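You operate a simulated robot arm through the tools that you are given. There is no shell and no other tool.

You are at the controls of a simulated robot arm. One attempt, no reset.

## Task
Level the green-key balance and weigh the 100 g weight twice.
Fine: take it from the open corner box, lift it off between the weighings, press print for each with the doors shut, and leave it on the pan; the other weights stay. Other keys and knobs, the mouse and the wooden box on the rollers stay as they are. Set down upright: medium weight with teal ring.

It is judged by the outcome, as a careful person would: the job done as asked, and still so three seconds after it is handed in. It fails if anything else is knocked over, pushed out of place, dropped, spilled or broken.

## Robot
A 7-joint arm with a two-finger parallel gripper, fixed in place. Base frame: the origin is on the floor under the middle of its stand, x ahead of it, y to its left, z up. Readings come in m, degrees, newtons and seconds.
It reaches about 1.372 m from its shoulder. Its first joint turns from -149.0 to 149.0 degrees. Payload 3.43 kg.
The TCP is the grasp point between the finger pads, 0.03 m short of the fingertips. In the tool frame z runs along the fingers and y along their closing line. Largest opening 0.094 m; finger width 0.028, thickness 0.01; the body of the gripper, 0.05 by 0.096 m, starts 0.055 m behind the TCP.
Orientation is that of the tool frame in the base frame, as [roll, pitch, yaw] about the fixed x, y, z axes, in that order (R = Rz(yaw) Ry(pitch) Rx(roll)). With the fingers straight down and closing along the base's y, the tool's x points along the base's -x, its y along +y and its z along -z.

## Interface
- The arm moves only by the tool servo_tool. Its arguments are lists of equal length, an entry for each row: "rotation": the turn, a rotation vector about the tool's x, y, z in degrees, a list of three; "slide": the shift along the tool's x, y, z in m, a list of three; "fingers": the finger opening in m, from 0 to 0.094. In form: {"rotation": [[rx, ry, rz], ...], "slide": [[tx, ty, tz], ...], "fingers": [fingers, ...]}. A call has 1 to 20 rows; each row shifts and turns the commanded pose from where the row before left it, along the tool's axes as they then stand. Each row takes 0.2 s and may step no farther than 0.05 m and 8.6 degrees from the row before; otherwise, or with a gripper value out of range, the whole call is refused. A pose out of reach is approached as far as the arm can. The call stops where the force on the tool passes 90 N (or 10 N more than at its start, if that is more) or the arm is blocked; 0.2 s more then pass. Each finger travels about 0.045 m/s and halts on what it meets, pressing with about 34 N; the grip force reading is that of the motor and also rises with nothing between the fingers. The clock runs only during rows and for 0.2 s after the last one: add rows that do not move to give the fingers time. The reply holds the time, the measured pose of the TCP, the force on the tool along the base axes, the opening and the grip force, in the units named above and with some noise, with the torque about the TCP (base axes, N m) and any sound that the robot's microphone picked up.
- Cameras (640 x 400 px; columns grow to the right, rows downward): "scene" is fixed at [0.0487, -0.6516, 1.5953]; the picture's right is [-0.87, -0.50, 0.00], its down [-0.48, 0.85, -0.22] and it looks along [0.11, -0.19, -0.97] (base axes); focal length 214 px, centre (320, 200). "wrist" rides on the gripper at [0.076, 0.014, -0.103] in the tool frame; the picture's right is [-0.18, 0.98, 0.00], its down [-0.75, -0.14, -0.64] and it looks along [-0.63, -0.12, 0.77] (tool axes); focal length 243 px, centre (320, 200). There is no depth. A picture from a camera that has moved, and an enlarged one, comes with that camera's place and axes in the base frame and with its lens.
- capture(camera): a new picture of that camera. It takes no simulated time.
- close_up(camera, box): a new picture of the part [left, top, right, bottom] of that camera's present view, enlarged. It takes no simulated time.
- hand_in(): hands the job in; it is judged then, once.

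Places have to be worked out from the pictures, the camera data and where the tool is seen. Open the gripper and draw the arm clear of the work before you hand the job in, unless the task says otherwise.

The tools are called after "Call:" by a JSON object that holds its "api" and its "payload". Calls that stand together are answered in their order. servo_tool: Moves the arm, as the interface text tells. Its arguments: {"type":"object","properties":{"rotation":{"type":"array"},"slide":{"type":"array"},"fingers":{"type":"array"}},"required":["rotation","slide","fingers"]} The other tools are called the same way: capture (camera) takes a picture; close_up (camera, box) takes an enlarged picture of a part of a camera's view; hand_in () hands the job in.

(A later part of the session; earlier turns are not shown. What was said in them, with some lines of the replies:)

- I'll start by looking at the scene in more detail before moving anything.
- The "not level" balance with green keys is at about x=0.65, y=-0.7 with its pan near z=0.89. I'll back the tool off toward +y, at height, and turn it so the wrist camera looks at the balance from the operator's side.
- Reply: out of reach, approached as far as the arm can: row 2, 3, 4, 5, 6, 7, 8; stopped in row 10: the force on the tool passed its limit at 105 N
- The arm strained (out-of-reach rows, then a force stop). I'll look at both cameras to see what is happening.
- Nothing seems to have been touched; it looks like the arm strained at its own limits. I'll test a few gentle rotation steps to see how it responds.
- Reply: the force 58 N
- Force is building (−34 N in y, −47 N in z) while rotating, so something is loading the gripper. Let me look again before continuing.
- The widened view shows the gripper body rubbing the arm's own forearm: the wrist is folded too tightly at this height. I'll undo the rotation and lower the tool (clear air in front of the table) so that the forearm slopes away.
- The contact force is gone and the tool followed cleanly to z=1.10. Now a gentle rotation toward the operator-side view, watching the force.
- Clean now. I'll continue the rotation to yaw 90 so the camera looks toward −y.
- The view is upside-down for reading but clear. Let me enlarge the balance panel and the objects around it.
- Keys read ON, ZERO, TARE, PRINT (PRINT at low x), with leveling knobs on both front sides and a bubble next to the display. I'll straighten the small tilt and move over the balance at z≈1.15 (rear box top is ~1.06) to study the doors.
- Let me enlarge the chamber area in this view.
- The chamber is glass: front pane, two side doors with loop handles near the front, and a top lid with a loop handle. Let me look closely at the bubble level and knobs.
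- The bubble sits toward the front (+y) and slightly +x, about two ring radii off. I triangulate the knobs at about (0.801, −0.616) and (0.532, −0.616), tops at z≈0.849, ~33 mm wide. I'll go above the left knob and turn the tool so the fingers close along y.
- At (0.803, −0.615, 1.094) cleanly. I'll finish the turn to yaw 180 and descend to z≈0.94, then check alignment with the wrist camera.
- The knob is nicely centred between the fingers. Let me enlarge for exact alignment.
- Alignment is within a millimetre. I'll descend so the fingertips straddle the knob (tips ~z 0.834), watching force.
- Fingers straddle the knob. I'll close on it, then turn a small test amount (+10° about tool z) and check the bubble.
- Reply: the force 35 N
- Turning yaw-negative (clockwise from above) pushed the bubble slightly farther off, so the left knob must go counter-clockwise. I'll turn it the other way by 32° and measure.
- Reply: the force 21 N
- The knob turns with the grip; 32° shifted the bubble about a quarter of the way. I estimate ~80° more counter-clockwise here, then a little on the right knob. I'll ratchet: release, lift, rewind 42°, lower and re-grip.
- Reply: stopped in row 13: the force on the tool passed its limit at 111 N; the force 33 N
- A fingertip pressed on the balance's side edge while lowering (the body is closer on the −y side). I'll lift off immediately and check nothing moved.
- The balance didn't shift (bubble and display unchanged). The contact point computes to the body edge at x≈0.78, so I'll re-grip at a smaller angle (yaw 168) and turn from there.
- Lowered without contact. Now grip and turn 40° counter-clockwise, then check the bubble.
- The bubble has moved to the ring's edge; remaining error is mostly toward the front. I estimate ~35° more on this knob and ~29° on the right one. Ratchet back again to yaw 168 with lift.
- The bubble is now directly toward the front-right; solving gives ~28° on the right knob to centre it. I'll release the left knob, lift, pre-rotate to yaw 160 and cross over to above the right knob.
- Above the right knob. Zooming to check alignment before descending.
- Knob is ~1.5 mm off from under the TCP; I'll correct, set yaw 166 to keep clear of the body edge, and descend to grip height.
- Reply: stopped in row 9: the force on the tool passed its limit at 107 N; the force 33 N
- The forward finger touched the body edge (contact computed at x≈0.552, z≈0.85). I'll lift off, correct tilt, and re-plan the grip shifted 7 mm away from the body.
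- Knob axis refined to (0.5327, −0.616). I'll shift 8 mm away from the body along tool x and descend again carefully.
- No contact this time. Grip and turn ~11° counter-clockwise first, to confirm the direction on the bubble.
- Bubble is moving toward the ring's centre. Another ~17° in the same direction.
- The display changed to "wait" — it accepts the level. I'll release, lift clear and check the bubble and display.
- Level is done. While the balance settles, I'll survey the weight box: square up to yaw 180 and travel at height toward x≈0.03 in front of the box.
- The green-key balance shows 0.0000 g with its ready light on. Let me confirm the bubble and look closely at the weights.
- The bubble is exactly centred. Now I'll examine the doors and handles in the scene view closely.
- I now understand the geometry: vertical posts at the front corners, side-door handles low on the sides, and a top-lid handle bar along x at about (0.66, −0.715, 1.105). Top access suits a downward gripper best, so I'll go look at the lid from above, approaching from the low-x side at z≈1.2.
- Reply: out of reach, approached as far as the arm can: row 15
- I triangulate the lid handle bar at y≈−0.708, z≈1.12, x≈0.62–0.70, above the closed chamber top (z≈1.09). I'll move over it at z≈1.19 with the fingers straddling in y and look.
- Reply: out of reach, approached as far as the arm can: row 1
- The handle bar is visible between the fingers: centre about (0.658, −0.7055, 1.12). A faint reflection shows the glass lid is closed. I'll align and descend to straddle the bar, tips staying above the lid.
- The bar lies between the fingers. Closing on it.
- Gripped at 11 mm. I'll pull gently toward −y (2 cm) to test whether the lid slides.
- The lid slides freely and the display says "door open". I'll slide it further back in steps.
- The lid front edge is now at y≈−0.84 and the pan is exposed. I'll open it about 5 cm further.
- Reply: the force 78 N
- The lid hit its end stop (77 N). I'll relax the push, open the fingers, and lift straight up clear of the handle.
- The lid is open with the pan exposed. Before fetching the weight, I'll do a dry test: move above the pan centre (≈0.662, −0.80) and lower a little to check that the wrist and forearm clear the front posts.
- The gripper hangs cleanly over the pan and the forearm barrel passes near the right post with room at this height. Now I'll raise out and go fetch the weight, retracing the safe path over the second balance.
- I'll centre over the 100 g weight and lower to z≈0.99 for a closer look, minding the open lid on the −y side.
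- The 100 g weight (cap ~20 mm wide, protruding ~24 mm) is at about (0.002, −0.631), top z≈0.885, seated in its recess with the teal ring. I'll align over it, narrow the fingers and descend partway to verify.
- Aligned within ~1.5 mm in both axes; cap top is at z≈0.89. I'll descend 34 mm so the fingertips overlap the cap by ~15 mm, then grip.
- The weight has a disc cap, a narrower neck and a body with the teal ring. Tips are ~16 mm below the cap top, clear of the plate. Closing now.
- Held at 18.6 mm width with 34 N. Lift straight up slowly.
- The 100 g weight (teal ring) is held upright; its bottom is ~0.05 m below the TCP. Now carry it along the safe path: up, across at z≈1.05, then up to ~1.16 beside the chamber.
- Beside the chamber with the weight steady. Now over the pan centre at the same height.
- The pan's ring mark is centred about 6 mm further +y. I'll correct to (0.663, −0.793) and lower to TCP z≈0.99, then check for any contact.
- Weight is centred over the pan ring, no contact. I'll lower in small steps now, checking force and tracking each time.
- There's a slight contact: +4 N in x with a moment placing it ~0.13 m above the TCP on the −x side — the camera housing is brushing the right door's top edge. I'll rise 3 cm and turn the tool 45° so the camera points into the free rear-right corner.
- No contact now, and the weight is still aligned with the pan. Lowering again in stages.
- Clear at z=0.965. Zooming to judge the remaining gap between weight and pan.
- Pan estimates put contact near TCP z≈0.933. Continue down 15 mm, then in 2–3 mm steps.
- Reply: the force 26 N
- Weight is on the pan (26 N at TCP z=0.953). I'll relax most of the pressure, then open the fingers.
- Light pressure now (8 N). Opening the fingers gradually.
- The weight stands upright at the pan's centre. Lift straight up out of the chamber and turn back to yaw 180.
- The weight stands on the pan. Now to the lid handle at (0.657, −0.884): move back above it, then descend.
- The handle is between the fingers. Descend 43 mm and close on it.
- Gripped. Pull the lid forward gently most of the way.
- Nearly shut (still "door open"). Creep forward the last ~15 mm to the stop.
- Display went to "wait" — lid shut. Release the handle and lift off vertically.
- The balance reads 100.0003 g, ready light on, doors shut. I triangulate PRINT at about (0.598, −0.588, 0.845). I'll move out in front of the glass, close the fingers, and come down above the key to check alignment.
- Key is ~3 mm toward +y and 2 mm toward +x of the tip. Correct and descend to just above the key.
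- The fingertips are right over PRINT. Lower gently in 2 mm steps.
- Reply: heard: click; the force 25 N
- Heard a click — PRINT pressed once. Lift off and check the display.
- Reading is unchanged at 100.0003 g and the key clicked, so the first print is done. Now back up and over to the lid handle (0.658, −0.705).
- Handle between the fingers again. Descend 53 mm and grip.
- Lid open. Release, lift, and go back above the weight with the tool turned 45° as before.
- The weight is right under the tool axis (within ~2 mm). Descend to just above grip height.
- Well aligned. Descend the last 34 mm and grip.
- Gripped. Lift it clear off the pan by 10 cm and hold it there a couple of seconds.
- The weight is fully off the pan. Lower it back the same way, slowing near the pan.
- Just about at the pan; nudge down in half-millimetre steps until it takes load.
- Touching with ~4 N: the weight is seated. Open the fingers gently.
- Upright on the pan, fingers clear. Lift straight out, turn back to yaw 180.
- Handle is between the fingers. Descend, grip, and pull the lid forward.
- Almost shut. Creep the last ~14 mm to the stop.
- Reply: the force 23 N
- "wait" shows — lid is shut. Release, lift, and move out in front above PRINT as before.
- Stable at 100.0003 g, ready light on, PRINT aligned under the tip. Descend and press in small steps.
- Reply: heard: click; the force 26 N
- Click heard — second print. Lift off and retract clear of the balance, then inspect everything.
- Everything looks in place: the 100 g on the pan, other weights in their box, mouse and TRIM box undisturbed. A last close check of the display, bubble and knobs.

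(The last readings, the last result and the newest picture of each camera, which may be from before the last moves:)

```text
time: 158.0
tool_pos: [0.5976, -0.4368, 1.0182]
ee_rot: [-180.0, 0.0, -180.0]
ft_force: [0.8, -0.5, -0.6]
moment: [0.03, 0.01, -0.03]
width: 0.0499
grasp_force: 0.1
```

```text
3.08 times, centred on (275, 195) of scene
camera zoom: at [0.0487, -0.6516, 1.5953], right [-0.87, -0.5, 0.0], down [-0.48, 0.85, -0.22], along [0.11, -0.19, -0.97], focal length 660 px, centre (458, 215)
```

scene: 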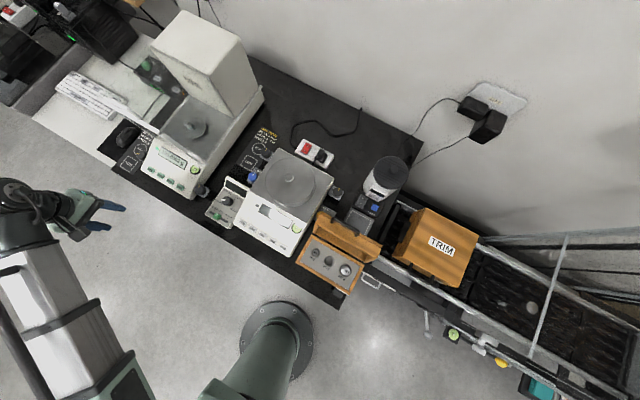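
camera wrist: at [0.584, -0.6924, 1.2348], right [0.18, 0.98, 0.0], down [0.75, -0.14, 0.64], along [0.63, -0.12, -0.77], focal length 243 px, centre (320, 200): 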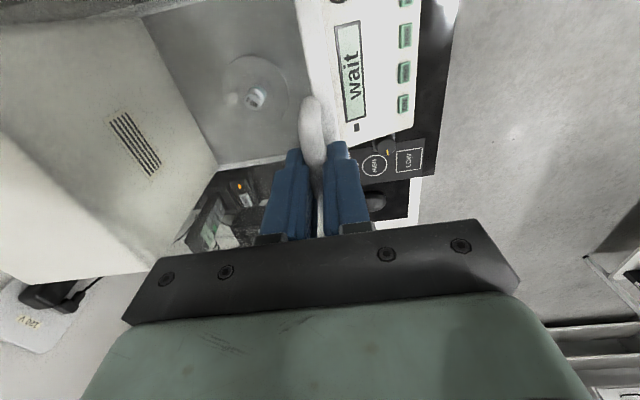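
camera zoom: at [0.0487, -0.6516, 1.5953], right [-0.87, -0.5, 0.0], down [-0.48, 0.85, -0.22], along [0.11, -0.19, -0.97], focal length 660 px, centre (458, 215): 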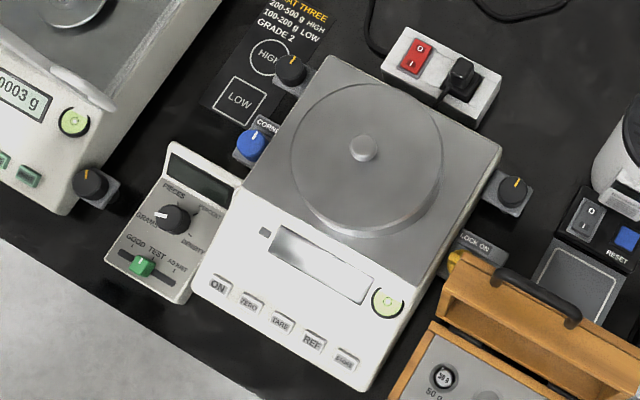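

The bubble is centred, the display reads 100.0003 g with the doors shut, and the teal-ringed 100 g weight stands upright on the pan. I heard a click on both PRINT presses, and every other key, knob and object looks unchanged. The gripper is open and the arm is clear, so I'm handing in.

Call:
{"api": "hand_in", "payload": {}}

```text
The job is handed in.
```

The green-key balance is level and the 100 g weight has been weighed twice. It read 100.0003 g both times, with all doors shut.

- **Levelling:** I turned both front knobs on the green-key balance until its bubble was centred and the display cleared "not level".
- **Weighing:** The weight came from the open corner box and went in through the top lid. I lifted it about 10 cm off the pan and held it there between the two weighings.
- **Printing:** I pressed PRINT once per weighing and heard a click each time. The display shows no print confirmation, so the clicks are the only sign the prints registered.
- **How it was left:** The teal-ringed weight stands upright on the pan with the doors shut. The gripper is open and the arm is clear of the balance.

While I was turning the knobs, a fingertip twice pressed hard on the balance's edge, at about 110 N. The bubble and display showed no shift afterwards. The final pictures show the other weights, keys, knobs, the mouse and the wooden box on the rollers unchanged.
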